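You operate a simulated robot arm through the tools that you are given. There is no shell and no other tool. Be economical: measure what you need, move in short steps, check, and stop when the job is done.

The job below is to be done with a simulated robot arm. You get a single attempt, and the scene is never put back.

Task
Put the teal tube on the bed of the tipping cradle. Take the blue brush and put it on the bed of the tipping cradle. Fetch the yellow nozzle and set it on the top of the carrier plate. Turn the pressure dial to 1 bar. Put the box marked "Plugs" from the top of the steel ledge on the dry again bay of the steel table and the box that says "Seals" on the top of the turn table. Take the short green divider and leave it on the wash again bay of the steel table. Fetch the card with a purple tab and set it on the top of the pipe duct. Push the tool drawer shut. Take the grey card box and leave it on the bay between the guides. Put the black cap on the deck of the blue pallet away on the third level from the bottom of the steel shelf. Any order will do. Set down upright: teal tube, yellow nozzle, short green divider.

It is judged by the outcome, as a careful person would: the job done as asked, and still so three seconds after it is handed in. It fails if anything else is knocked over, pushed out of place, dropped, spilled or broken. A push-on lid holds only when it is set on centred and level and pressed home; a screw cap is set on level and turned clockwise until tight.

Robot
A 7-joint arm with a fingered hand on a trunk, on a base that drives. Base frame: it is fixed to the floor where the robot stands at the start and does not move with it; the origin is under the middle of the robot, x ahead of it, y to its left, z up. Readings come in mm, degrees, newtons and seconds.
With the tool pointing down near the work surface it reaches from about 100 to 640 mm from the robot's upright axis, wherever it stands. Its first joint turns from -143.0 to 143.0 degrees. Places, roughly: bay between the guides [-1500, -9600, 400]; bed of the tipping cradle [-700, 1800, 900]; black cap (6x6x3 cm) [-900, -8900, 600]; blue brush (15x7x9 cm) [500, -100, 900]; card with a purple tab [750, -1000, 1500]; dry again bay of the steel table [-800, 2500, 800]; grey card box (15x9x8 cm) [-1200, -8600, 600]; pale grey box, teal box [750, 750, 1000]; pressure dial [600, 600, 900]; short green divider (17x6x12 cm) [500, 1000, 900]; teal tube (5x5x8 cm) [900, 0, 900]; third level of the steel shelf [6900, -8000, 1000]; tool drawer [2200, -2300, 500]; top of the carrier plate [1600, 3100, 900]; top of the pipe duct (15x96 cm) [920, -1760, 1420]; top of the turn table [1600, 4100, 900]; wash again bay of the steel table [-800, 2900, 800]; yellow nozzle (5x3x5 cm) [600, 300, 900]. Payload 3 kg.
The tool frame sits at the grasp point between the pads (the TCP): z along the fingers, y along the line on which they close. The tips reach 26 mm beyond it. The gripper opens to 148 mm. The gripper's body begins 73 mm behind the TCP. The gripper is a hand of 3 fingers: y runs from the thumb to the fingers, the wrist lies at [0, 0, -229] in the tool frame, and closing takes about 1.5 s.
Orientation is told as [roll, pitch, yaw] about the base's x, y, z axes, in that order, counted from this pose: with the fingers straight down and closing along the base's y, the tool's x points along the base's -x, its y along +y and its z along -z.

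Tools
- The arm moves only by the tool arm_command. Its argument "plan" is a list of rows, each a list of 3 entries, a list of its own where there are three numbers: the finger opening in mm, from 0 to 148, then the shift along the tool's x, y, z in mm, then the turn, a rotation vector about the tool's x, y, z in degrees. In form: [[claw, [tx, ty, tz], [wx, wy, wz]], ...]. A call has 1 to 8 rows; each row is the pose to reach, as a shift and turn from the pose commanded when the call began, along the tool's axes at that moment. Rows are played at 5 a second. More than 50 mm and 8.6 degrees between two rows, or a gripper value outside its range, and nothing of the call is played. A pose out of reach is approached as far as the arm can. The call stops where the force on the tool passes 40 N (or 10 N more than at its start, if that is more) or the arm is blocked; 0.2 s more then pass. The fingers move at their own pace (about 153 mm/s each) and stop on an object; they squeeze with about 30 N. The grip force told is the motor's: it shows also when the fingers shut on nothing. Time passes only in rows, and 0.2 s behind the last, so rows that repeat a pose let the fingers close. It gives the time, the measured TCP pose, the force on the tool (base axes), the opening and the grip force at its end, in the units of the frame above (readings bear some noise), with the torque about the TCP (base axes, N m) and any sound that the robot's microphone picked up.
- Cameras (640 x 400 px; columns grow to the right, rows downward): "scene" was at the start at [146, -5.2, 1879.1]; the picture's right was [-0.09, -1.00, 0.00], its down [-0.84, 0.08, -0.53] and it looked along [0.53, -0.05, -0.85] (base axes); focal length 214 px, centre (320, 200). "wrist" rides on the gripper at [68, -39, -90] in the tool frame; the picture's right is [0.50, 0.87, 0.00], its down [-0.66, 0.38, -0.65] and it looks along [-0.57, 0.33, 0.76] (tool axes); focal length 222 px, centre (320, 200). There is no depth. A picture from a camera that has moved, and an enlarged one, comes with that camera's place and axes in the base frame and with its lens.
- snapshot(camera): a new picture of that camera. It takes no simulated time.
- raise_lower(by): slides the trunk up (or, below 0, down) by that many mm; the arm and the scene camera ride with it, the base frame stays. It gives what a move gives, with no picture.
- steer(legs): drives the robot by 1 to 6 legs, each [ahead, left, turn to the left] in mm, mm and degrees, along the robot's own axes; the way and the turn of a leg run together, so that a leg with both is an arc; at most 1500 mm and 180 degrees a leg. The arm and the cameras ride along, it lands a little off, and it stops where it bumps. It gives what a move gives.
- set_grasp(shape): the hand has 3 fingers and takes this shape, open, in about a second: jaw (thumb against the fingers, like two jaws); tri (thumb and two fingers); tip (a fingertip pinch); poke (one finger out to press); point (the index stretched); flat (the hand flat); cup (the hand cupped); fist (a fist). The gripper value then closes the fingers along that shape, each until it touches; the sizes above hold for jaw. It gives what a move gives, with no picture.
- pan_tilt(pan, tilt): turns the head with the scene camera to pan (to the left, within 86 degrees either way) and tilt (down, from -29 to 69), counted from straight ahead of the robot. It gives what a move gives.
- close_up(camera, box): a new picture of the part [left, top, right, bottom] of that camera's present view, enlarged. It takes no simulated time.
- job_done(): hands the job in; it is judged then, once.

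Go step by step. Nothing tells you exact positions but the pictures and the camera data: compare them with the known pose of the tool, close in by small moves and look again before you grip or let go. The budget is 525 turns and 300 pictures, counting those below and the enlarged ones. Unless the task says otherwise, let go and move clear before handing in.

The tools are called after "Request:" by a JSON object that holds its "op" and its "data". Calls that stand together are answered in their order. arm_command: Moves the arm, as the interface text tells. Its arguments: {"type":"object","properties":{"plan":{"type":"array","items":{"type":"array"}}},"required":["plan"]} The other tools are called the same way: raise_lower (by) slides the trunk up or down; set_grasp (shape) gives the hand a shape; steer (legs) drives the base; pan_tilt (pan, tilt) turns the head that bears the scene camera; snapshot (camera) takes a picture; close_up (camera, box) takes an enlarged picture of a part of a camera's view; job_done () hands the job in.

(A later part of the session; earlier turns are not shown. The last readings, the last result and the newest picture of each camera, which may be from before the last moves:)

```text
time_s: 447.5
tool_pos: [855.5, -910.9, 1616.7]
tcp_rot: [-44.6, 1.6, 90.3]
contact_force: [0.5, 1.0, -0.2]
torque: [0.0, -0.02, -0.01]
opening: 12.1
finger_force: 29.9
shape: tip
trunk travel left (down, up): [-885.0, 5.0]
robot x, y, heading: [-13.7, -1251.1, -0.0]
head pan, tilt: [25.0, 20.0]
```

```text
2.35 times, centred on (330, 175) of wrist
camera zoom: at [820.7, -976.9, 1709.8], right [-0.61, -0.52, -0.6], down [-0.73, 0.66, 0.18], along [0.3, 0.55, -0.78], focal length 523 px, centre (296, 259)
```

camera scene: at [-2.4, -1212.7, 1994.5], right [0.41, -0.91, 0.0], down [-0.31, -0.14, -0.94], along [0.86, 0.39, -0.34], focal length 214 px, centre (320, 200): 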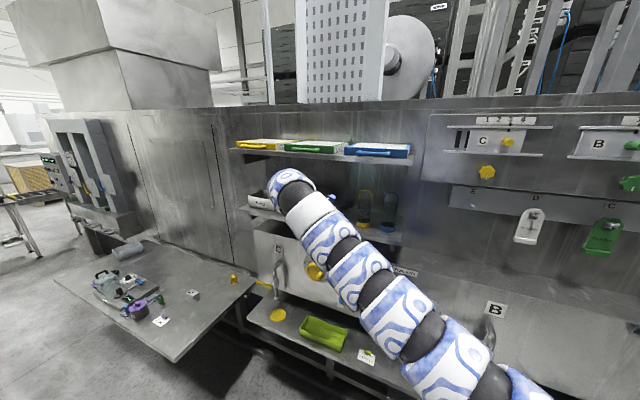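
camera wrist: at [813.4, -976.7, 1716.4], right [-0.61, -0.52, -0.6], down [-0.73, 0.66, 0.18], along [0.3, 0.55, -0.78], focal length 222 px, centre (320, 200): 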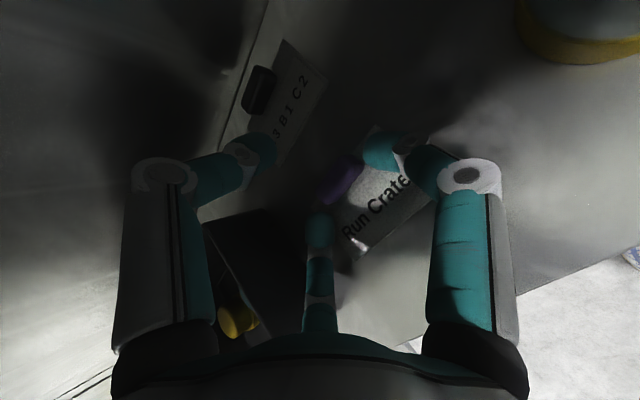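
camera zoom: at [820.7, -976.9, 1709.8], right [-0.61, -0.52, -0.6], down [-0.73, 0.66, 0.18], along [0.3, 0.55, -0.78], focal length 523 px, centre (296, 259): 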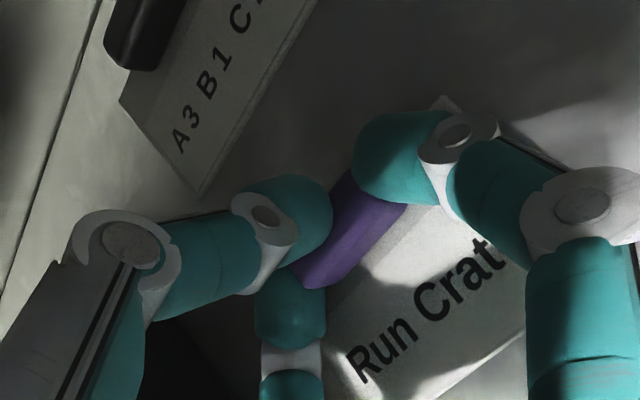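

Gripped. Lift a little and check.

Request:
{"op": "arm_command", "data": {"plan": [[0, [0, -10, -10], [0, 0, 0]], [0, [0, -24, -24], [0, 0, 0]], [0, [0, -24, -24], [0, 0, 0]]]}}

Request:
{"op": "snapshot", "data": {"camera": "wrist"}}

```text
time_s: 448.3
tool_pos: [855.1, -911.7, 1651.3]
tcp_rot: [-44.6, 1.4, 90.2]
contact_force: [-0.2, 0.6, -0.1]
torque: [-0.02, 0.01, 0.0]
opening: 12.3
finger_force: 30.2
shape: tip
trunk travel left (down, up): [-885.0, 5.0]
robot x, y, heading: [-14.4, -1253.4, 0.0]
head pan, tilt: [25.0, 20.0]
```

```text
134 pictures are left
camera wrist: at [821.3, -977.6, 1743.4], right [-0.61, -0.52, -0.59], down [-0.73, 0.66, 0.18], along [0.3, 0.55, -0.78], focal length 222 px, centre (320, 200)
```

wrist: 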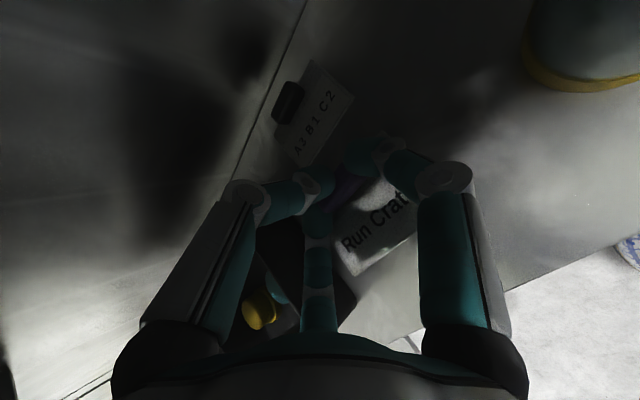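

The card is held. Back out, then drive right along the wall to the pipe duct.

Request:
{"op": "steer", "data": {"legs": [[-250, 0, 0], [0, -569, 0]]}}

Request:
{"op": "pan_tilt", "data": {"pan": 25, "tilt": 25}}

Request:
{"op": "snapshot", "data": {"camera": "scene"}}

Request:
{"op": "snapshot", "data": {"camera": "wrist"}}

```text
time_s: 453.0
tool_pos: [601.3, -1480.0, 1651.5]
tcp_rot: [-44.6, 1.4, 90.1]
contact_force: [0.1, 0.0, -0.9]
torque: [0.03, 0.02, -0.01]
opening: 12.3
finger_force: 30.0
shape: tip
trunk travel left (down, up): [-885.0, 5.0]
robot x, y, heading: [-266.1, -1817.0, -0.5]
head pan, tilt: [25.0, 20.0]
```

```text
time_s: 453.7
tool_pos: [603.8, -1479.3, 1650.7]
tcp_rot: [-44.7, 1.4, 90.1]
contact_force: [-0.5, 0.3, -0.4]
torque: [0.02, 0.01, 0.0]
opening: 12.4
finger_force: 30.0
shape: tip
trunk travel left (down, up): [-885.0, 5.0]
robot x, y, heading: [-267.6, -1818.9, -0.5]
head pan, tilt: [25.0, 25.0]
```

```text
133 pictures are left
camera scene: at [-107.1, -1778.9, 1986.5], right [0.42, -0.91, 0.0], down [-0.38, -0.18, -0.91], along [0.82, 0.38, -0.42], focal length 214 px, centre (320, 200)
```

scene: 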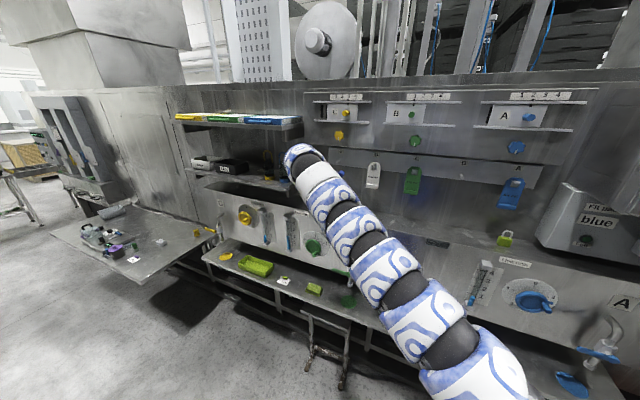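

```text
132 pictures are left
camera wrist: at [567.5, -1544.9, 1743.3], right [-0.62, -0.52, -0.59], down [-0.73, 0.66, 0.18], along [0.3, 0.55, -0.78], focal length 222 px, centre (320, 200)
```

wrist: 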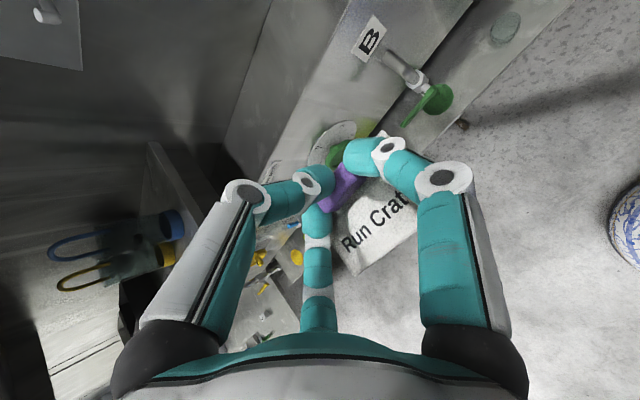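

Request:
{"op": "close_up", "data": {"camera": "scene", "box": [300, 150, 540, 300]}}

Request:
{"op": "close_up", "data": {"camera": "wrist", "box": [160, 0, 480, 200]}}

```text
2.67 times, centred on (420, 225) of scene
camera zoom: at [-107.1, -1778.9, 1986.5], right [0.42, -0.91, 0.0], down [-0.38, -0.18, -0.91], along [0.82, 0.38, -0.42], focal length 572 px, centre (53, 133)
```

zoom: 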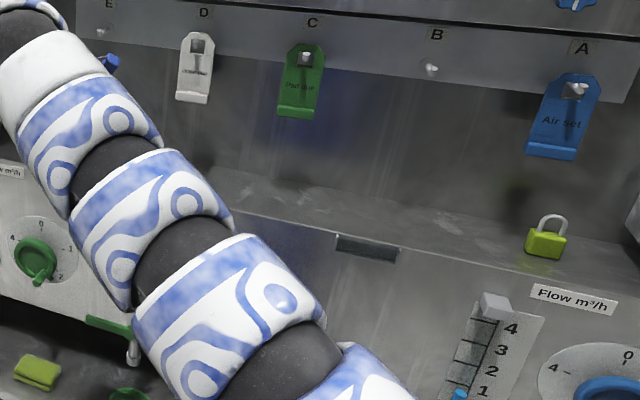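

```text
2.00 times, centred on (320, 100) of wrist
camera zoom: at [567.5, -1544.9, 1743.3], right [-0.62, -0.52, -0.59], down [-0.73, 0.66, 0.18], along [0.3, 0.55, -0.78], focal length 444 px, centre (320, 400)
```

zoom: 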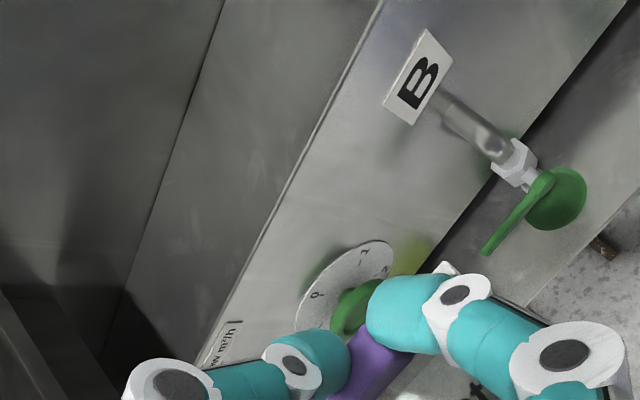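

Request:
{"op": "raise_lower", "data": {"by": -100}}

Request:
{"op": "steer", "data": {"legs": [[200, 0, 0.4]]}}

Request:
{"op": "snapshot", "data": {"camera": "wrist"}}

```text
time_s: 455.0
tool_pos: [603.0, -1478.6, 1551.1]
tcp_rot: [-44.5, 1.5, 90.1]
contact_force: [-0.7, -0.7, -0.8]
torque: [0.01, 0.0, -0.04]
opening: 12.4
finger_force: 29.2
shape: tip
trunk travel left (down, up): [-785.0, 105.0]
robot x, y, heading: [-268.4, -1815.3, -0.3]
head pan, tilt: [25.0, 25.0]
```

```text
time_s: 456.6
tool_pos: [798.3, -1474.2, 1549.8]
tcp_rot: [-44.5, 1.5, 90.5]
contact_force: [0.8, 0.1, -0.5]
torque: [0.0, 0.01, -0.03]
opening: 12.0
finger_force: 29.6
shape: tip
trunk travel left (down, up): [-785.0, 105.0]
robot x, y, heading: [-70.5, -1823.7, 0.1]
head pan, tilt: [25.0, 25.0]
```

```text
129 pictures are left
camera wrist: at [764.3, -1540.5, 1642.5], right [-0.61, -0.52, -0.59], down [-0.73, 0.65, 0.18], along [0.29, 0.55, -0.78], focal length 222 px, centre (320, 200)
```

wrist: 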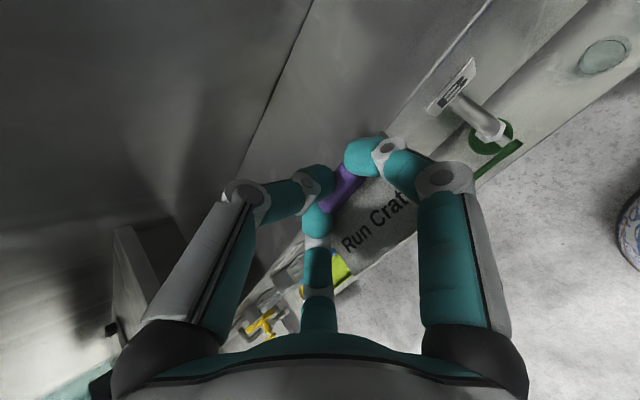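

Duct top is at z≈1418, x 845–995. Lower a bit, move the card over it.

Request:
{"op": "raise_lower", "data": {"by": -40}}

Request:
{"op": "steer", "data": {"legs": [[128, 0, 0]]}}

Request:
{"op": "snapshot", "data": {"camera": "wrist"}}

Request:
{"op": "snapshot", "data": {"camera": "scene"}}

```text
time_s: 457.4
tool_pos: [797.6, -1475.1, 1510.0]
tcp_rot: [-44.6, 1.5, 90.6]
contact_force: [-0.1, -0.2, 0.9]
torque: [0.0, -0.01, 0.01]
opening: 12.2
finger_force: 29.9
shape: tip
trunk travel left (down, up): [-745.0, 145.0]
robot x, y, heading: [-71.7, -1818.9, -0.3]
head pan, tilt: [25.0, 25.0]
```

```text
time_s: 458.7
tool_pos: [928.3, -1474.4, 1509.2]
tcp_rot: [-44.5, 1.5, 90.5]
contact_force: [0.2, -0.2, -0.9]
torque: [0.03, -0.01, 0.02]
opening: 12.2
finger_force: 29.4
shape: tip
trunk travel left (down, up): [-745.0, 145.0]
robot x, y, heading: [58.9, -1819.2, -0.2]
head pan, tilt: [25.0, 25.0]
```

```text
128 pictures are left
camera wrist: at [893.8, -1540.3, 1602.0], right [-0.61, -0.52, -0.59], down [-0.73, 0.65, 0.18], along [0.29, 0.55, -0.78], focal length 222 px, centre (320, 200)
```

wrist: 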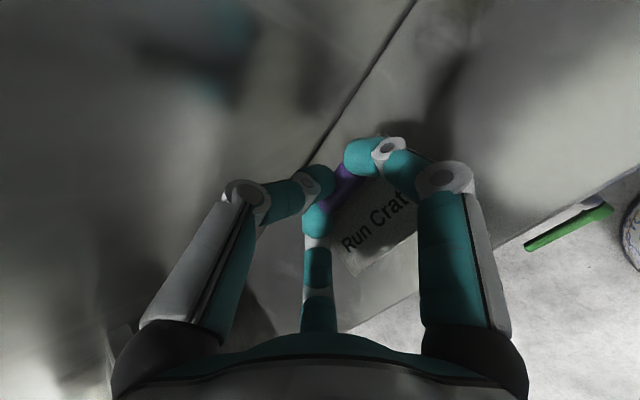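

```text
127 pictures are left
camera scene: at [220.9, -1778.7, 1846.2], right [0.42, -0.91, 0.0], down [-0.38, -0.18, -0.91], along [0.82, 0.38, -0.42], focal length 214 px, centre (320, 200)
```

scene: 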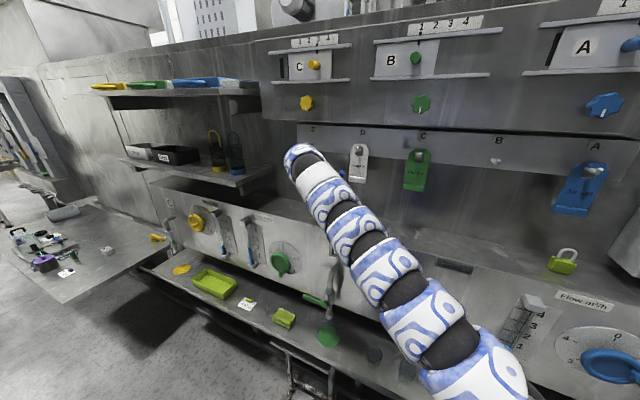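

Request:
{"op": "raise_lower", "data": {"by": -42}}

Request:
{"op": "arm_command", "data": {"plan": [[0, [0, 2.1, 2.1], [0, 0, 0]], [0, [0, 4.2, 4.3], [0, 0, 0]], [0, [0, 6.3, 6.4], [0, 0, 0]], [0, [0, 6.3, 6.4], [0, 0, 0]]]}}

Request:
{"op": "close_up", "data": {"camera": "wrist", "box": [220, 90, 480, 300]}}

```text
time_s: 459.5
tool_pos: [927.0, -1475.1, 1469.0]
tcp_rot: [-44.7, 1.5, 90.5]
contact_force: [-0.2, -0.6, -0.3]
torque: [0.03, -0.01, 0.02]
opening: 12.1
finger_force: 29.7
shape: tip
trunk travel left (down, up): [-703.0, 187.0]
robot x, y, heading: [60.3, -1816.9, -0.3]
head pan, tilt: [25.0, 25.0]
```

```text
time_s: 460.5
tool_pos: [928.2, -1474.8, 1458.4]
tcp_rot: [-44.6, 1.5, 90.4]
contact_force: [-0.1, 0.1, -0.6]
torque: [-0.01, 0.0, 0.03]
opening: 12.3
finger_force: 30.4
shape: tip
trunk travel left (down, up): [-703.0, 187.0]
robot x, y, heading: [60.7, -1818.4, -0.1]
head pan, tilt: [25.0, 25.0]
```

```text
1.90 times, centred on (350, 195) of wrist
camera zoom: at [892.2, -1540.1, 1552.2], right [-0.61, -0.52, -0.6], down [-0.73, 0.65, 0.18], along [0.29, 0.55, -0.78], focal length 423 px, centre (263, 210)
```

zoom: 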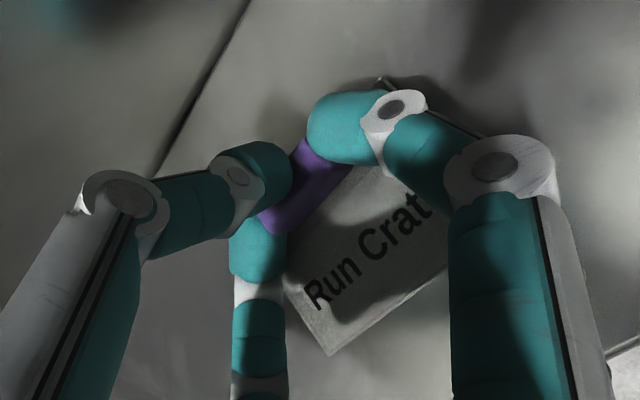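

Request:
{"op": "arm_command", "data": {"plan": [[0, [0, 2.1, 2.1], [0, 0, 0]], [0, [0, 4.2, 4.3], [0, 0, 0]], [0, [0, 5, 5], [0, 0, 0]], [0, [0, 5, 5], [0, 0, 0]]]}}

```text
time_s: 461.5
tool_pos: [925.9, -1474.8, 1454.7]
tcp_rot: [-44.9, 1.4, 90.5]
contact_force: [1.4, 2.7, 23.7]
torque: [0.07, -0.32, 0.06]
opening: 12.3
finger_force: 29.8
shape: tip
trunk travel left (down, up): [-703.0, 187.0]
robot x, y, heading: [56.6, -1813.2, -0.1]
head pan, tilt: [25.0, 25.0]
```

Request:
{"op": "arm_command", "data": {"plan": [[0, [0, -1, -1], [0, 0, 0]], [25, [0, -1, -1], [0, 0, 0]], [50, [0, -1.5, -1.5], [0, 0, 0]], [50, [0, -1.5, -1.5], [0, 0, 0]], [50, [0, -3, -15], [0, 0, 0]], [50, [0, -10, -50], [0, 0, 0]]]}}

Request:
{"op": "snapshot", "data": {"camera": "wrist"}}

```text
time_s: 462.9
tool_pos: [899.5, -1474.4, 1495.5]
tcp_rot: [-44.6, 1.4, 90.5]
contact_force: [0.2, 0.8, -0.1]
torque: [0.01, 0.01, -0.01]
opening: 49.8
finger_force: 0.1
shape: tip
trunk travel left (down, up): [-703.0, 187.0]
robot x, y, heading: [56.3, -1819.9, 0.2]
head pan, tilt: [25.0, 25.0]
```

```text
125 pictures are left
camera wrist: at [864.6, -1539.5, 1588.6], right [-0.61, -0.52, -0.6], down [-0.73, 0.65, 0.18], along [0.29, 0.55, -0.78], focal length 222 px, centre (320, 200)
```

wrist: 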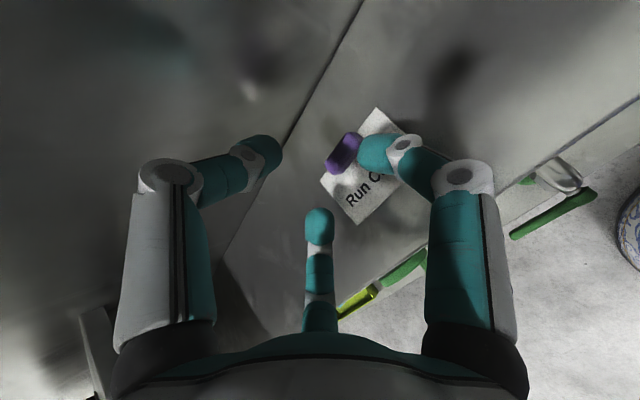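

Card placed on the duct. Back away and look toward the tool drawer and the far areas.

Request:
{"op": "steer", "data": {"legs": [[-450, 0, 0]]}}

Request:
{"op": "close_up", "data": {"camera": "scene", "box": [240, 120, 560, 300]}}

Request:
{"op": "pan_tilt", "data": {"pan": -60, "tilt": 15}}

Request:
{"op": "snapshot", "data": {"camera": "scene"}}

```text
time_s: 465.7
tool_pos: [446.2, -1473.6, 1495.8]
tcp_rot: [-44.6, 1.4, 90.5]
contact_force: [0.5, -0.3, -0.5]
torque: [0.03, 0.04, -0.01]
opening: 49.8
finger_force: 0.2
shape: tip
trunk travel left (down, up): [-703.0, 187.0]
robot x, y, heading: [-391.2, -1816.8, -0.1]
head pan, tilt: [25.0, 25.0]
```

```text
2.00 times, centred on (400, 210) of scene
camera zoom: at [-235.4, -1778.8, 1804.5], right [0.42, -0.91, 0.0], down [-0.38, -0.18, -0.91], along [0.82, 0.38, -0.42], focal length 429 px, centre (160, 180)
```

zoom: 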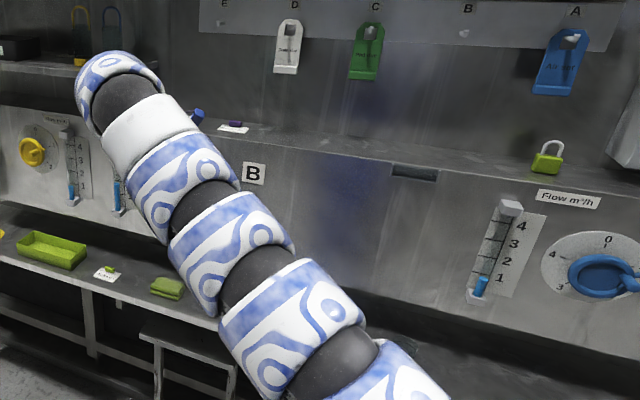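

```text
time_s: 467.3
tool_pos: [447.6, -1473.9, 1496.0]
tcp_rot: [-44.6, 1.5, 90.5]
contact_force: [0.1, -0.2, 0.5]
torque: [-0.01, -0.02, 0.01]
opening: 50.2
finger_force: 0.1
shape: tip
trunk travel left (down, up): [-703.0, 187.0]
robot x, y, heading: [-393.8, -1821.8, 0.3]
head pan, tilt: [-60.0, 15.0]
```

```text
123 pictures are left
camera scene: at [-271.3, -1898.6, 1820.7], right [-0.87, -0.5, 0.0], down [-0.13, 0.22, -0.97], along [0.48, -0.84, -0.26], focal length 214 px, centre (320, 200)
```

scene: 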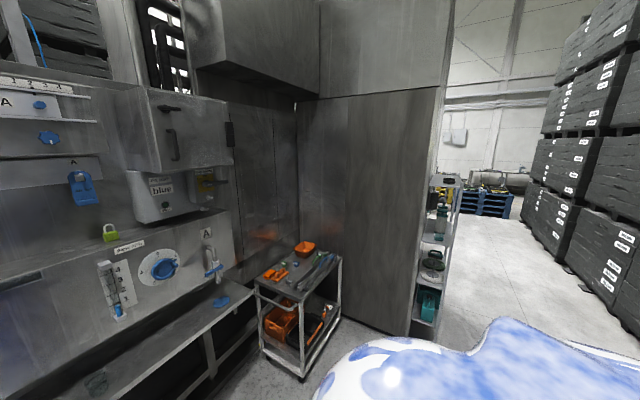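

The drawer lies beyond the cabinet wall, so I'll go down the corridor (x≈−1150) past the cabinet and look.

Request:
{"op": "steer", "data": {"legs": [[-750, 0, 0], [0, 0, -90], [1500, 0, 0], [1200, 0, 0]]}}

Request:
{"op": "pan_tilt", "data": {"pan": 50, "tilt": 15}}

Request:
{"op": "snapshot", "data": {"camera": "scene"}}

Request:
{"op": "pan_tilt", "data": {"pan": 0, "tilt": 15}}

Request:
{"op": "snapshot", "data": {"camera": "scene"}}

```text
time_s: 469.8
tool_pos: [133.4, -1478.5, 1496.3]
tcp_rot: [-44.7, 1.5, 90.0]
contact_force: [-0.7, -0.2, -0.5]
torque: [0.01, -0.03, 0.02]
opening: 49.6
finger_force: 0.2
shape: tip
trunk travel left (down, up): [-703.0, 187.0]
robot x, y, heading: [-712.4, -1817.1, -0.1]
head pan, tilt: [-60.0, 15.0]
stopped in leg 1: the robot was blocked; the commanded pose is now the measured one
```

```text
time_s: 471.7
tool_pos: [135.1, -1479.8, 1495.2]
tcp_rot: [-44.5, 1.5, 90.0]
contact_force: [-0.1, 0.1, -0.9]
torque: [0.01, 0.01, 0.01]
opening: 50.0
finger_force: 0.0
shape: tip
trunk travel left (down, up): [-703.0, 187.0]
robot x, y, heading: [-711.0, -1816.2, -0.3]
head pan, tilt: [50.0, 15.0]
```

```text
122 pictures are left
camera scene: at [-573.5, -1746.2, 1820.7], right [0.76, -0.65, 0.0], down [-0.17, -0.2, -0.97], along [0.62, 0.74, -0.26], focal length 214 px, centre (320, 200)
```

scene: 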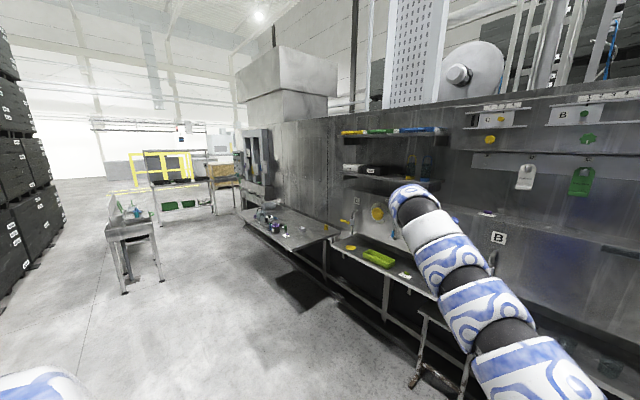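

```text
time_s: 472.9
tool_pos: [134.2, -1479.0, 1494.1]
tcp_rot: [-44.5, 1.4, 90.1]
contact_force: [0.5, -0.1, -0.3]
torque: [0.01, -0.02, 0.01]
opening: 49.6
finger_force: 0.1
shape: tip
trunk travel left (down, up): [-703.0, 187.0]
robot x, y, heading: [-709.5, -1819.1, -0.2]
head pan, tilt: [0.0, 15.0]
```

```text
121 pictures are left
camera scene: at [-540.5, -1817.8, 1820.7], right [0.0, -1.0, 0.0], down [-0.26, 0.0, -0.97], along [0.97, 0.0, -0.26], focal length 214 px, centre (320, 200)
```

scene: 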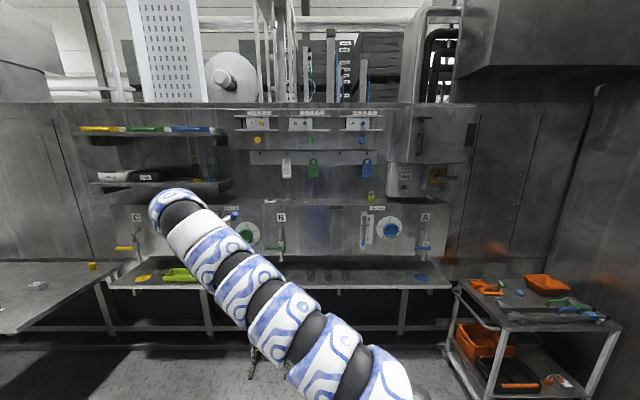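

Blocked behind by the big grey bin. Move ahead a bit, turn right and look.

Request:
{"op": "steer", "data": {"legs": [[150, 0, 0], [0, 0, -90]]}}

Request:
{"op": "pan_tilt", "data": {"pan": -30, "tilt": 30}}

Request:
{"op": "snapshot", "data": {"camera": "scene"}}

```text
time_s: 478.1
tool_pos: [-206.8, -2659.3, 1493.6]
tcp_rot: [-44.4, 1.5, 0.9]
contact_force: [0.1, -0.1, -0.3]
torque: [0.01, 0.0, 0.01]
opening: 49.6
finger_force: 0.1
shape: tip
trunk travel left (down, up): [-703.0, 187.0]
robot x, y, heading: [-556.8, -1819.5, -89.5]
head pan, tilt: [0.0, 15.0]
```

```text
time_s: 479.0
tool_pos: [-206.0, -2659.3, 1494.8]
tcp_rot: [-44.5, 1.5, 1.0]
contact_force: [-0.4, 0.4, -0.1]
torque: [0.02, 0.02, 0.03]
opening: 49.8
finger_force: 0.0
shape: tip
trunk travel left (down, up): [-703.0, 187.0]
robot x, y, heading: [-559.6, -1819.1, -89.5]
head pan, tilt: [-30.0, 30.0]
```

```text
120 pictures are left
camera scene: at [-605.1, -1976.9, 1796.5], right [-0.87, 0.49, 0.0], down [0.24, 0.44, -0.87], along [-0.42, -0.76, -0.5], focal length 214 px, centre (320, 200)
```

scene: 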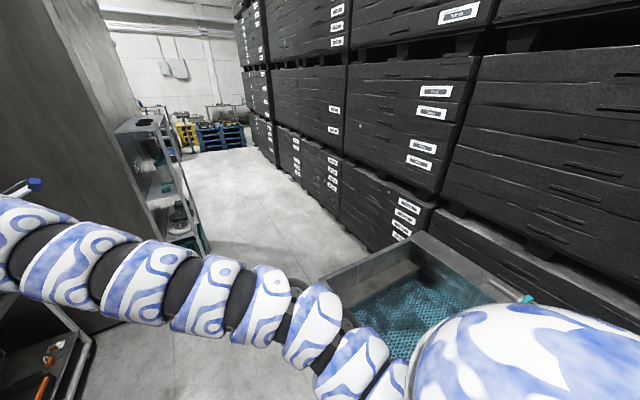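

Shift the hand rightwards (toward the robot's centre line) before passing the cabinet.

Request:
{"op": "arm_command", "data": {"plan": [[50, [45, 0, 0], [0, 0, 0]], [50, [90, 0, 0], [0, 0, 0]], [50, [135, 0, 0], [0, 0, 0]], [50, [180, 0, 0], [0, 0, 0]], [50, [225, 0, 0], [0, 0, 0]], [50, [270, 0, 0], [0, 0, 0]]]}}

Request:
{"op": "steer", "data": {"legs": [[800, -100, 0]]}}

Request:
{"op": "pan_tilt", "data": {"pan": 0, "tilt": 25}}

Request:
{"op": "snapshot", "data": {"camera": "scene"}}

```text
time_s: 480.4
tool_pos: [-486.3, -2672.7, 1496.3]
tcp_rot: [-45.1, 1.4, 0.7]
contact_force: [-0.5, -0.5, -1.7]
torque: [-0.15, -0.11, 0.07]
opening: 49.9
finger_force: 0.0
shape: tip
out of reach, approached as far as the arm can: row 5, 6
trunk travel left (down, up): [-703.0, 187.0]
robot x, y, heading: [-556.2, -1820.2, -89.3]
head pan, tilt: [-30.0, 30.0]
```

```text
time_s: 484.7
tool_pos: [-588.1, -3478.8, 1491.3]
tcp_rot: [-44.7, 1.4, 0.3]
contact_force: [0.4, -0.1, 0.2]
torque: [0.03, 0.01, 0.03]
opening: 50.2
finger_force: 0.1
shape: tip
trunk travel left (down, up): [-703.0, 187.0]
robot x, y, heading: [-652.5, -2624.5, -89.8]
head pan, tilt: [-30.0, 30.0]
```

```text
time_s: 485.7
tool_pos: [-588.8, -3480.6, 1492.2]
tcp_rot: [-44.8, 1.4, 0.3]
contact_force: [0.1, 0.8, 0.3]
torque: [-0.01, -0.02, 0.01]
opening: 50.2
finger_force: 0.0
shape: tip
trunk travel left (down, up): [-703.0, 187.0]
robot x, y, heading: [-651.8, -2624.4, -89.9]
head pan, tilt: [0.0, 25.0]
```

```text
119 pictures are left
camera scene: at [-656.1, -2793.8, 1804.4], right [-1.0, 0.0, 0.0], down [0.0, 0.42, -0.91], along [0.0, -0.91, -0.42], focal length 214 px, centre (320, 200)
```

scene: 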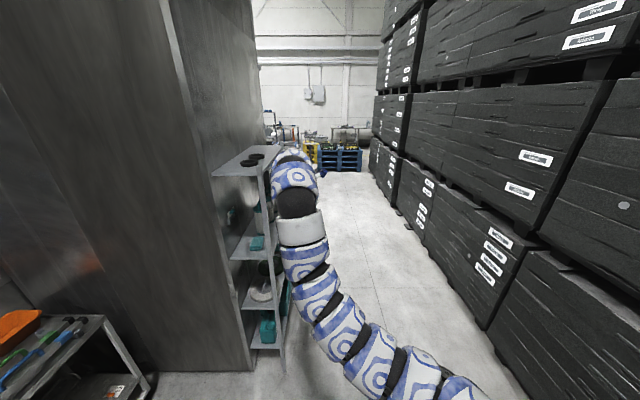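

Request:
{"op": "steer", "data": {"legs": [[450, -70, 0], [400, -250, 0], [1500, 0, 0]]}}

Request:
{"op": "pan_tilt", "data": {"pan": 60, "tilt": 15}}

Request:
{"op": "snapshot", "data": {"camera": "scene"}}

Request:
{"op": "pan_tilt", "data": {"pan": 0, "tilt": 20}}

Request:
{"op": "snapshot", "data": {"camera": "scene"}}

```text
time_s: 497.9
tool_pos: [-898.8, -5848.0, 1491.7]
tcp_rot: [-44.8, 1.3, 0.4]
contact_force: [-0.6, -0.2, -0.4]
torque: [0.02, -0.01, -0.02]
opening: 49.9
finger_force: 0.0
shape: tip
trunk travel left (down, up): [-703.0, 187.0]
robot x, y, heading: [-964.5, -4988.2, -89.9]
head pan, tilt: [0.0, 25.0]
```

```text
time_s: 499.2
tool_pos: [-898.4, -5847.6, 1491.7]
tcp_rot: [-44.8, 1.4, 0.3]
contact_force: [-0.2, 0.7, 0.5]
torque: [-0.03, 0.01, 0.02]
opening: 49.8
finger_force: 0.0
shape: tip
trunk travel left (down, up): [-703.0, 187.0]
robot x, y, heading: [-961.5, -4989.7, -89.9]
head pan, tilt: [60.0, 15.0]
```

```text
118 pictures are left
camera scene: at [-885.6, -5116.2, 1820.7], right [-0.5, -0.87, 0.0], down [-0.22, 0.13, -0.97], along [0.84, -0.48, -0.26], focal length 214 px, centre (320, 200)
```

scene: 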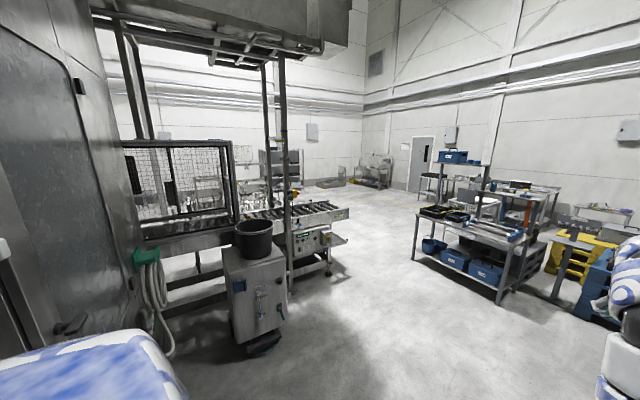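

```text
time_s: 500.5
tool_pos: [-898.1, -5848.2, 1492.7]
tcp_rot: [-44.8, 1.3, 0.3]
contact_force: [-0.3, 0.4, -0.9]
torque: [0.03, 0.01, 0.0]
opening: 50.0
finger_force: 0.1
shape: tip
trunk travel left (down, up): [-703.0, 187.0]
robot x, y, heading: [-964.6, -4986.8, -90.3]
head pan, tilt: [0.0, 20.0]
```

```text
117 pictures are left
camera scene: at [-966.3, -5162.6, 1812.5], right [-1.0, 0.0, 0.0], down [0.0, 0.34, -0.94], along [0.0, -0.94, -0.34], focal length 214 px, centre (320, 200)
```

scene: 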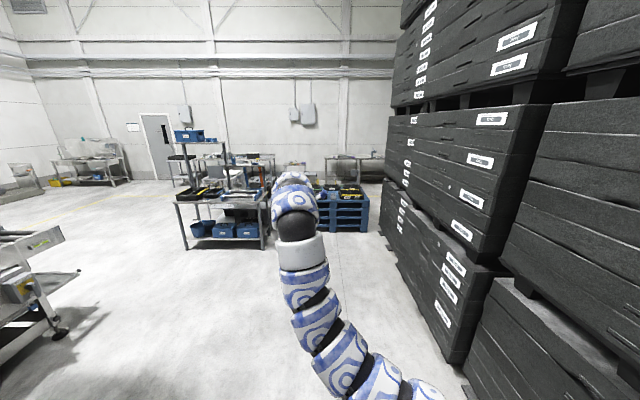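

Open hall ahead with the blue pallet at the end. I'll lower the trunk and bring the arm back to tool-down for the pallet work.

Request:
{"op": "raise_lower", "data": {"by": -450}}

Request:
{"op": "arm_command", "data": {"plan": [[50, [0, 34, 35], [0, 0, 0]], [50, [0, 68, 70], [0, 0, 0]], [50, [0, 102, 105], [0, 0, 0]], [50, [0, 136, 140], [0, 0, 0]], [50, [0, 170, 175], [0, 0, 0]], [50, [0, 204, 210], [0, 0, 0]]]}}

Request:
{"op": "arm_command", "data": {"plan": [[50, [0, 0, 0], [-8, 0, 0]], [50, [0, 0, 0], [-16, 0, 0]], [50, [0, 0, 0], [-24, 0, 0]], [50, [0, 0, 0], [-32, 0, 0]], [50, [0, 0, 0], [-40, 0, 0]], [50, [0, 0, 0], [-45, 0, 0]]]}}

```text
refused: -450 is not a number from -400 to 400
```

```text
time_s: 501.9
tool_pos: [-877.5, -5883.8, 1195.9]
tcp_rot: [-44.6, 1.4, -0.2]
contact_force: [-0.4, 0.0, 0.4]
torque: [0.02, 0.01, -0.02]
opening: 50.0
finger_force: 0.1
shape: tip
out of reach, approached as far as the arm can: row 1, 2, 3, 4, 5, 6
trunk travel left (down, up): [-703.0, 187.0]
robot x, y, heading: [-962.4, -4990.4, -90.0]
head pan, tilt: [0.0, 20.0]
```

```text
time_s: 503.3
tool_pos: [-878.1, -5882.0, 1196.7]
tcp_rot: [0.3, 1.2, 0.1]
contact_force: [0.3, -0.6, 2.8]
torque: [0.05, -0.04, 0.02]
opening: 49.9
finger_force: 0.0
shape: tip
trunk travel left (down, up): [-703.0, 187.0]
robot x, y, heading: [-963.2, -4991.8, -90.4]
head pan, tilt: [0.0, 20.0]
```

Request:
{"op": "raise_lower", "data": {"by": -400}}

Request:
{"op": "arm_command", "data": {"plan": [[50, [0, 20, 40], [0, 0, 0]], [50, [0, 40, 80], [0, 0, 0]], [50, [0, 60, 120], [0, 0, 0]], [50, [0, 80, 160], [0, 0, 0]], [50, [0, 100, 200], [0, 0, 0]], [50, [0, 130, 230], [0, 0, 0]]]}}

```text
time_s: 507.2
tool_pos: [-874.9, -5880.1, 795.7]
tcp_rot: [0.1, 1.4, 0.2]
contact_force: [-0.1, -0.2, -0.1]
torque: [0.04, 0.0, -0.01]
opening: 49.9
finger_force: 0.0
shape: tip
trunk travel left (down, up): [-303.0, 587.0]
robot x, y, heading: [-962.5, -4988.8, -89.7]
head pan, tilt: [0.0, 20.0]
```

```text
time_s: 508.6
tool_pos: [-884.1, -5752.7, 566.3]
tcp_rot: [0.2, 1.5, 0.3]
contact_force: [0.0, -0.7, -0.2]
torque: [-0.02, 0.0, 0.01]
opening: 49.9
finger_force: 0.0
shape: tip
trunk travel left (down, up): [-303.0, 587.0]
robot x, y, heading: [-962.8, -4992.4, -89.8]
head pan, tilt: [0.0, 20.0]
```

Request:
{"op": "raise_lower", "data": {"by": 300}}

Request:
{"op": "steer", "data": {"legs": [[1500, 0, 0], [900, 0, 0]]}}

Request:
{"op": "pan_tilt", "data": {"pan": 0, "tilt": 35}}

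Request:
{"op": "snapshot", "data": {"camera": "scene"}}

Request:
{"op": "snapshot", "data": {"camera": "wrist"}}

```text
time_s: 511.6
tool_pos: [-884.4, -5752.7, 867.5]
tcp_rot: [0.2, 1.5, 0.4]
contact_force: [0.0, -0.1, 0.1]
torque: [0.02, 0.05, 0.0]
opening: 50.2
finger_force: 0.1
shape: tip
trunk travel left (down, up): [-603.0, 287.0]
robot x, y, heading: [-964.1, -4989.1, -90.1]
head pan, tilt: [0.0, 20.0]
```

```text
time_s: 523.4
tool_pos: [-842.3, -8168.6, 867.9]
tcp_rot: [0.2, 1.4, 1.2]
contact_force: [0.6, 0.1, -0.1]
torque: [-0.02, 0.04, 0.01]
opening: 50.0
finger_force: 0.0
shape: tip
trunk travel left (down, up): [-603.0, 287.0]
robot x, y, heading: [-930.5, -7409.0, -89.0]
head pan, tilt: [0.0, 20.0]
```

```text
time_s: 524.2
tool_pos: [-842.4, -8168.6, 867.7]
tcp_rot: [0.2, 1.4, 1.2]
contact_force: [-0.2, -0.4, 0.1]
torque: [0.01, 0.01, -0.01]
opening: 49.8
finger_force: 0.1
shape: tip
trunk travel left (down, up): [-603.0, 287.0]
robot x, y, heading: [-932.2, -7407.0, -89.0]
head pan, tilt: [0.0, 35.0]
```

```text
116 pictures are left
camera scene: at [-932.9, -7574.9, 1688.7], right [-1.0, -0.02, 0.0], down [-0.01, 0.57, -0.82], along [0.01, -0.82, -0.57], focal length 214 px, centre (320, 200)
```

scene: 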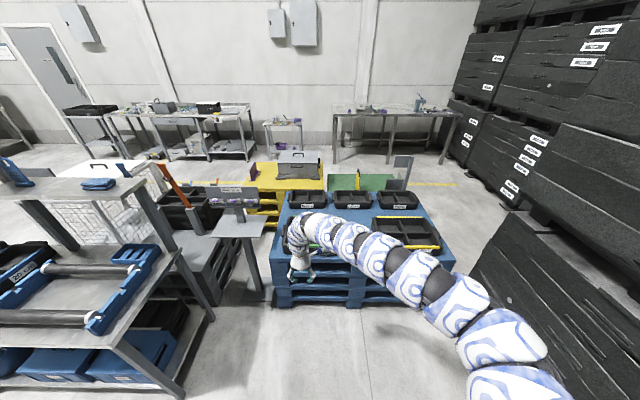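

```text
115 pictures are left
camera wrist: at [-906.5, -8209.1, 958.8], right [-0.52, 0.86, 0.01], down [0.66, 0.39, 0.64], along [0.54, 0.34, -0.77], focal length 222 px, centre (320, 200)
```

wrist: 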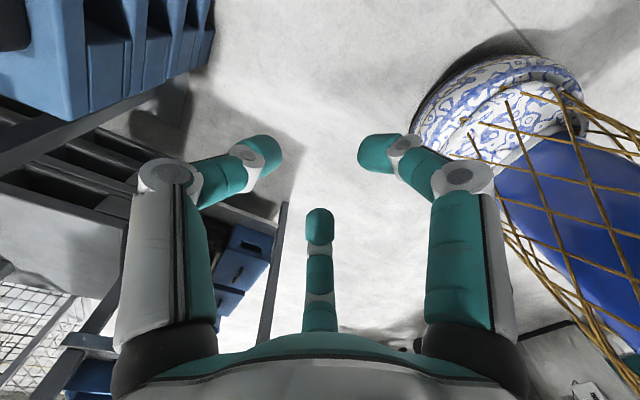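

Request:
{"op": "close_up", "data": {"camera": "scene", "box": [240, 140, 460, 300]}}

Request:
{"op": "close_up", "data": {"camera": "scene", "box": [200, 90, 440, 200]}}

```text
2.50 times, centred on (350, 220) of scene
camera zoom: at [-932.9, -7574.9, 1688.7], right [-1.0, -0.02, 0.0], down [-0.01, 0.57, -0.82], along [0.01, -0.82, -0.57], focal length 536 px, centre (245, 150)
```

zoom: 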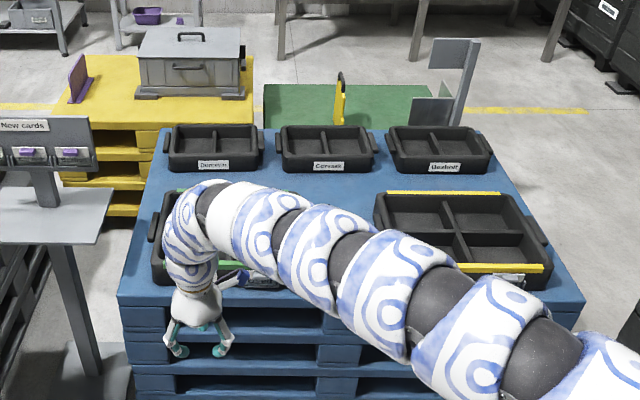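

```text
2.67 times, centred on (320, 145) of scene
camera zoom: at [-932.9, -7574.9, 1688.7], right [-1.0, -0.02, 0.0], down [-0.01, 0.57, -0.82], along [0.01, -0.82, -0.57], focal length 572 px, centre (320, 347)
```

zoom: 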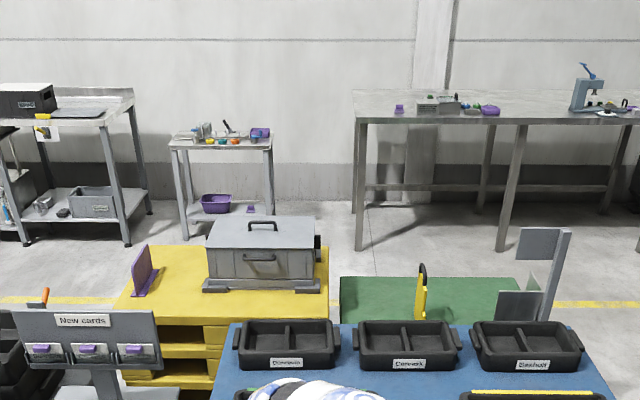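

Request:
{"op": "arm_command", "data": {"plan": [[50, [-45, 0, -20], [0, 0, 0]], [50, [-90, 0, -40], [0, 0, 0]], [50, [-135, 0, -60], [0, 0, 0]], [50, [-180, 10, -60], [0, 0, 0]], [50, [-225, 30, -60], [0, 0, 0]], [50, [-270, 50, -60], [0, 0, 0]]]}}

Request:
{"op": "raise_lower", "data": {"by": 250}}

Request:
{"op": "pan_tilt", "data": {"pan": -5, "tilt": 45}}

Request:
{"op": "snapshot", "data": {"camera": "scene"}}

```text
time_s: 525.6
tool_pos: [-570.5, -8113.6, 922.4]
tcp_rot: [0.1, 1.3, 1.1]
contact_force: [-0.3, -0.1, 0.7]
torque: [-0.01, -0.03, 0.0]
opening: 50.1
finger_force: 0.0
shape: tip
trunk travel left (down, up): [-603.0, 287.0]
robot x, y, heading: [-935.1, -7408.7, -89.2]
head pan, tilt: [0.0, 35.0]
```

```text
time_s: 528.2
tool_pos: [-571.9, -8113.8, 1171.2]
tcp_rot: [0.2, 1.4, 1.2]
contact_force: [-0.3, -0.7, 1.0]
torque: [0.02, -0.02, -0.01]
opening: 50.0
finger_force: 0.0
shape: tip
trunk travel left (down, up): [-853.0, 37.0]
robot x, y, heading: [-933.6, -7408.3, -89.0]
head pan, tilt: [0.0, 35.0]
```

```text
time_s: 528.9
tool_pos: [-572.4, -8112.3, 1172.3]
tcp_rot: [0.2, 1.5, 1.2]
contact_force: [-0.5, 0.1, 0.2]
torque: [0.02, -0.01, -0.01]
opening: 49.8
finger_force: 0.1
shape: tip
trunk travel left (down, up): [-853.0, 37.0]
robot x, y, heading: [-932.3, -7407.4, -88.9]
head pan, tilt: [-5.0, 45.0]
```

```text
112 pictures are left
camera scene: at [-940.0, -7568.0, 1923.9], right [-1.0, 0.07, 0.0], down [0.05, 0.7, -0.71], along [-0.05, -0.71, -0.71], focal length 214 px, centre (320, 200)
```

scene: 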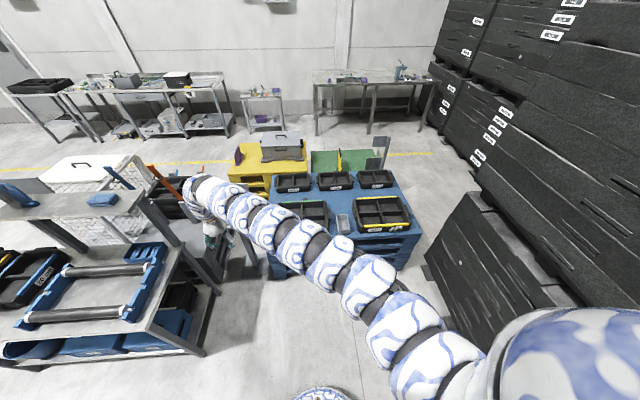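

Request:
{"op": "close_up", "data": {"camera": "scene", "box": [250, 130, 440, 260]}}

Request:
{"op": "close_up", "data": {"camera": "scene", "box": [290, 190, 380, 250]}}

```text
3.08 times, centred on (345, 195) of scene
camera zoom: at [-940.0, -7568.0, 1923.9], right [-1.0, 0.07, 0.0], down [0.05, 0.7, -0.71], along [-0.05, -0.71, -0.71], focal length 660 px, centre (243, 215)
```

zoom: 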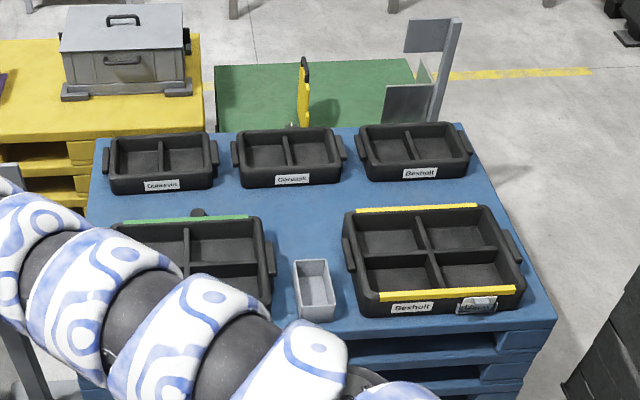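

```text
6.67 times, centred on (335, 220) of scene
camera zoom: at [-940.0, -7568.0, 1923.9], right [-1.0, 0.07, 0.0], down [0.05, 0.7, -0.71], along [-0.05, -0.71, -0.71], focal length 1430 px, centre (220, 67)
```

zoom: 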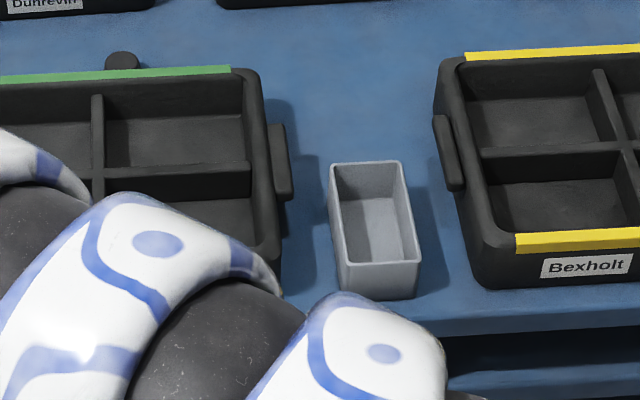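

Request:
{"op": "close_up", "data": {"camera": "scene", "box": [300, 125, 410, 180]}}

```text
5.82 times, centred on (355, 152) of scene
camera zoom: at [-940.0, -7568.0, 1923.9], right [-1.0, 0.07, 0.0], down [0.05, 0.7, -0.71], along [-0.05, -0.71, -0.71], focal length 1248 px, centre (116, 476)
```

zoom: 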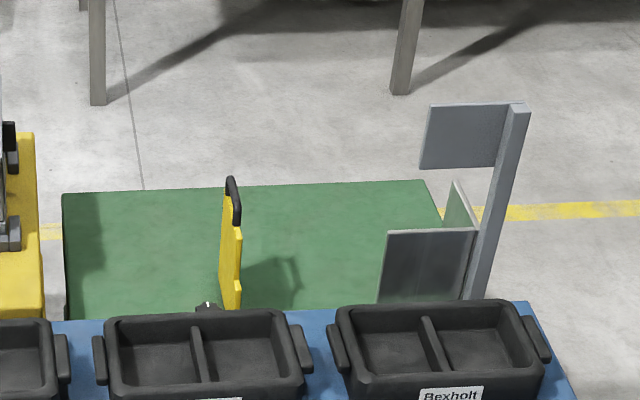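

The grey box stands on the deck at about (−1182, −8505…−8650); the black cap is near (−907, −8897). I'll bring the hand toward the centre and lower over the box's near wall.

Request:
{"op": "arm_command", "data": {"plan": [[80, [45, 0, 0], [0, 0, 0]], [80, [90, 0, 0], [0, 0, 0]], [80, [135, 0, 0], [0, 0, 0]], [80, [180, 0, 0], [0, 0, 0]], [80, [220, 0, 0], [0, 0, 0]]]}}

Request:
{"op": "steer", "data": {"legs": [[300, -380, -1]]}}

Request:
{"op": "raise_lower", "data": {"by": -330}}

Request:
{"op": "pan_tilt", "data": {"pan": 0, "tilt": 50}}

Request:
{"op": "snapshot", "data": {"camera": "scene"}}

Request:
{"op": "snapshot", "data": {"camera": "wrist"}}

```text
time_s: 530.1
tool_pos: [-783.2, -8139.5, 1172.3]
tcp_rot: [0.4, 1.4, 1.1]
contact_force: [0.1, 0.8, -1.0]
torque: [-0.01, -0.01, -0.01]
opening: 80.4
finger_force: 0.0
shape: tip
out of reach, approached as far as the arm can: row 4, 5
trunk travel left (down, up): [-853.0, 37.0]
robot x, y, heading: [-933.9, -7412.4, -89.2]
head pan, tilt: [-5.0, 45.0]
```

```text
time_s: 533.0
tool_pos: [-1175.5, -8446.7, 1171.5]
tcp_rot: [0.5, 1.3, 0.2]
contact_force: [-0.5, -0.1, 0.6]
torque: [0.02, 0.0, 0.02]
opening: 79.8
finger_force: 0.0
shape: tip
trunk travel left (down, up): [-853.0, 37.0]
robot x, y, heading: [-1313.9, -7713.2, -90.0]
head pan, tilt: [-5.0, 45.0]
```

```text
time_s: 536.2
tool_pos: [-1174.2, -8446.2, 841.9]
tcp_rot: [0.5, 1.4, 0.2]
contact_force: [0.3, 0.4, 0.3]
torque: [0.02, 0.01, -0.02]
opening: 80.2
finger_force: 0.0
shape: tip
trunk travel left (down, up): [-523.0, 367.0]
robot x, y, heading: [-1312.5, -7710.7, -90.0]
head pan, tilt: [-5.0, 45.0]
```

```text
time_s: 536.9
tool_pos: [-1174.4, -8445.7, 842.4]
tcp_rot: [0.5, 1.6, 0.3]
contact_force: [-0.4, 0.2, 0.2]
torque: [0.04, -0.01, 0.0]
opening: 80.1
finger_force: 0.0
shape: tip
trunk travel left (down, up): [-523.0, 367.0]
robot x, y, heading: [-1311.7, -7709.4, -90.4]
head pan, tilt: [0.0, 50.0]
```

```text
108 pictures are left
camera scene: at [-1317.8, -7867.3, 1587.0], right [-1.0, 0.0, 0.0], down [0.0, 0.77, -0.64], along [0.0, -0.64, -0.77], focal length 214 px, centre (320, 200)
```

scene: 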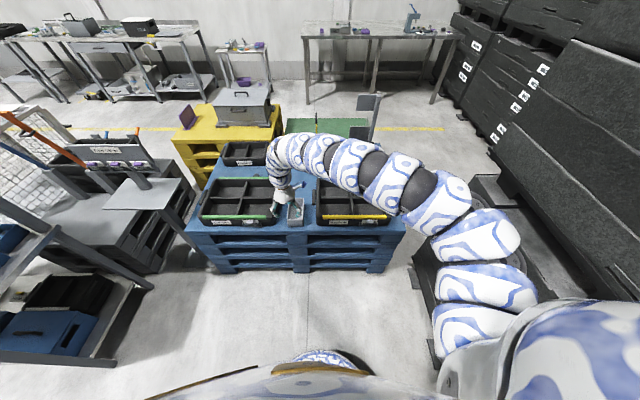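

```text
107 pictures are left
camera wrist: at [-1239.1, -8485.8, 932.3], right [-0.5, 0.86, 0.02], down [0.67, 0.38, 0.64], along [0.55, 0.33, -0.77], focal length 222 px, centre (320, 200)
```

wrist: 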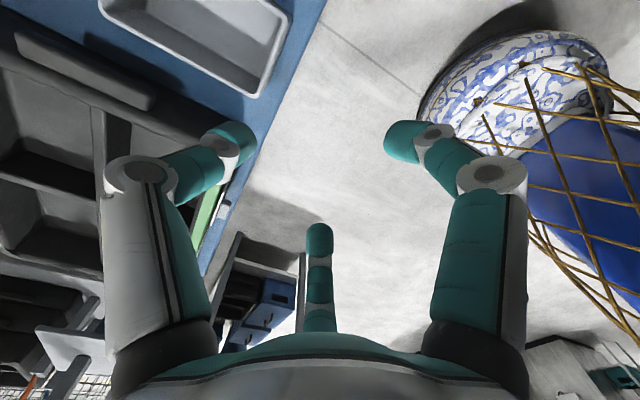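

Request:
{"op": "steer", "data": {"legs": [[62, -11, 0.2]]}}

Request:
{"op": "raise_lower", "data": {"by": -145}}

Request:
{"op": "snapshot", "data": {"camera": "wrist"}}

Request:
{"op": "close_up", "data": {"camera": "scene", "box": [240, 130, 360, 220]}}

```text
time_s: 537.9
tool_pos: [-1182.7, -8506.8, 840.3]
tcp_rot: [0.4, 1.5, 0.5]
contact_force: [-0.1, 0.7, 0.1]
torque: [0.01, 0.0, 0.0]
opening: 80.0
finger_force: 0.1
shape: tip
trunk travel left (down, up): [-523.0, 367.0]
robot x, y, heading: [-1323.9, -7776.3, -89.8]
head pan, tilt: [0.0, 50.0]
```

```text
time_s: 539.6
tool_pos: [-1182.8, -8507.5, 696.5]
tcp_rot: [0.4, 1.5, 0.4]
contact_force: [-0.7, -0.6, -0.9]
torque: [0.0, -0.04, -0.02]
opening: 79.9
finger_force: 0.0
shape: tip
trunk travel left (down, up): [-378.0, 512.0]
robot x, y, heading: [-1323.5, -7771.7, -89.7]
head pan, tilt: [0.0, 50.0]
```

```text
106 pictures are left
camera wrist: at [-1247.1, -8548.0, 787.5], right [-0.51, 0.86, 0.02], down [0.67, 0.38, 0.64], along [0.54, 0.34, -0.77], focal length 222 px, centre (320, 200)
```

wrist: 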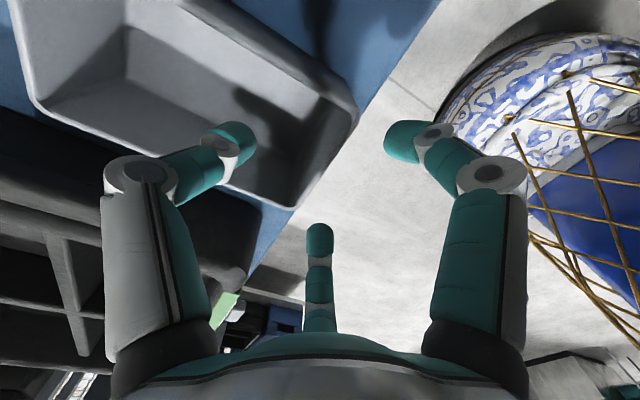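

```text
4.44 times, centred on (300, 175) of scene
camera zoom: at [-1328.1, -7929.6, 1442.0], right [-1.0, 0.0, 0.0], down [0.0, 0.77, -0.64], along [0.0, -0.64, -0.77], focal length 953 px, centre (409, 311)
```

zoom: 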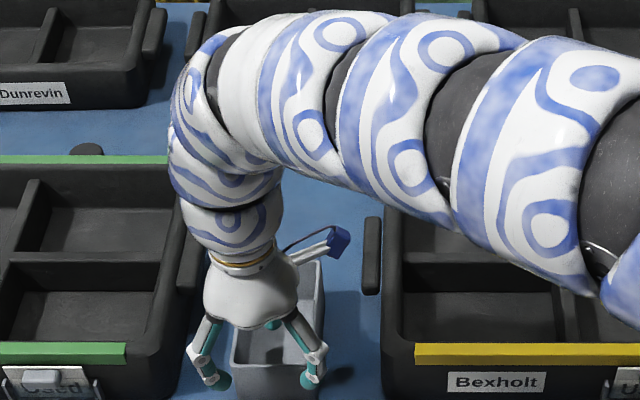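

Request:
{"op": "arm_command", "data": {"plan": [[80, [0, 0, 20], [0, 0, 0]], [80, [0, 0, 40], [0, 0, 0]], [80, [0, 0, 50], [0, 0, 0]], [40, [0, 0, 50], [0, 0, 0]], [0, [0, 0, 50], [0, 0, 0]], [0, [0, 0, 50], [0, 0, 0]], [0, [0, 0, 50], [0, 0, 0]], [0, [0, 0, 50], [0, 0, 0]]]}}

Request:
{"op": "snapshot", "data": {"camera": "wrist"}}

```text
time_s: 541.4
tool_pos: [-1181.5, -8507.8, 646.4]
tcp_rot: [0.4, 1.4, 0.3]
contact_force: [0.9, -0.9, 0.8]
torque: [0.01, 0.01, 0.02]
opening: 3.3
finger_force: 30.5
shape: tip
trunk travel left (down, up): [-378.0, 512.0]
robot x, y, heading: [-1320.0, -7776.5, -89.8]
head pan, tilt: [0.0, 50.0]
```

```text
104 pictures are left
camera wrist: at [-1247.9, -8548.0, 737.7], right [-0.51, 0.86, 0.02], down [0.67, 0.38, 0.64], along [0.54, 0.34, -0.77], focal length 222 px, centre (320, 200)
```

wrist: 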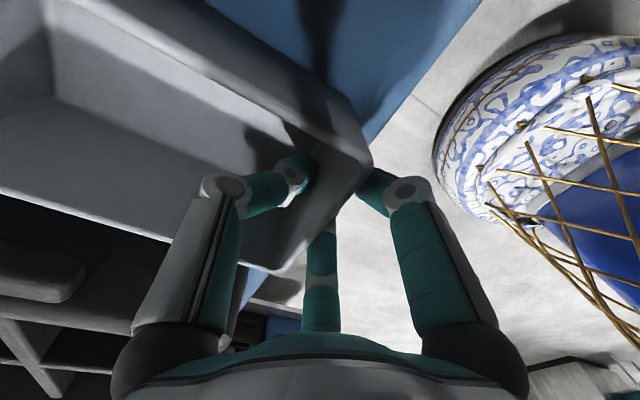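

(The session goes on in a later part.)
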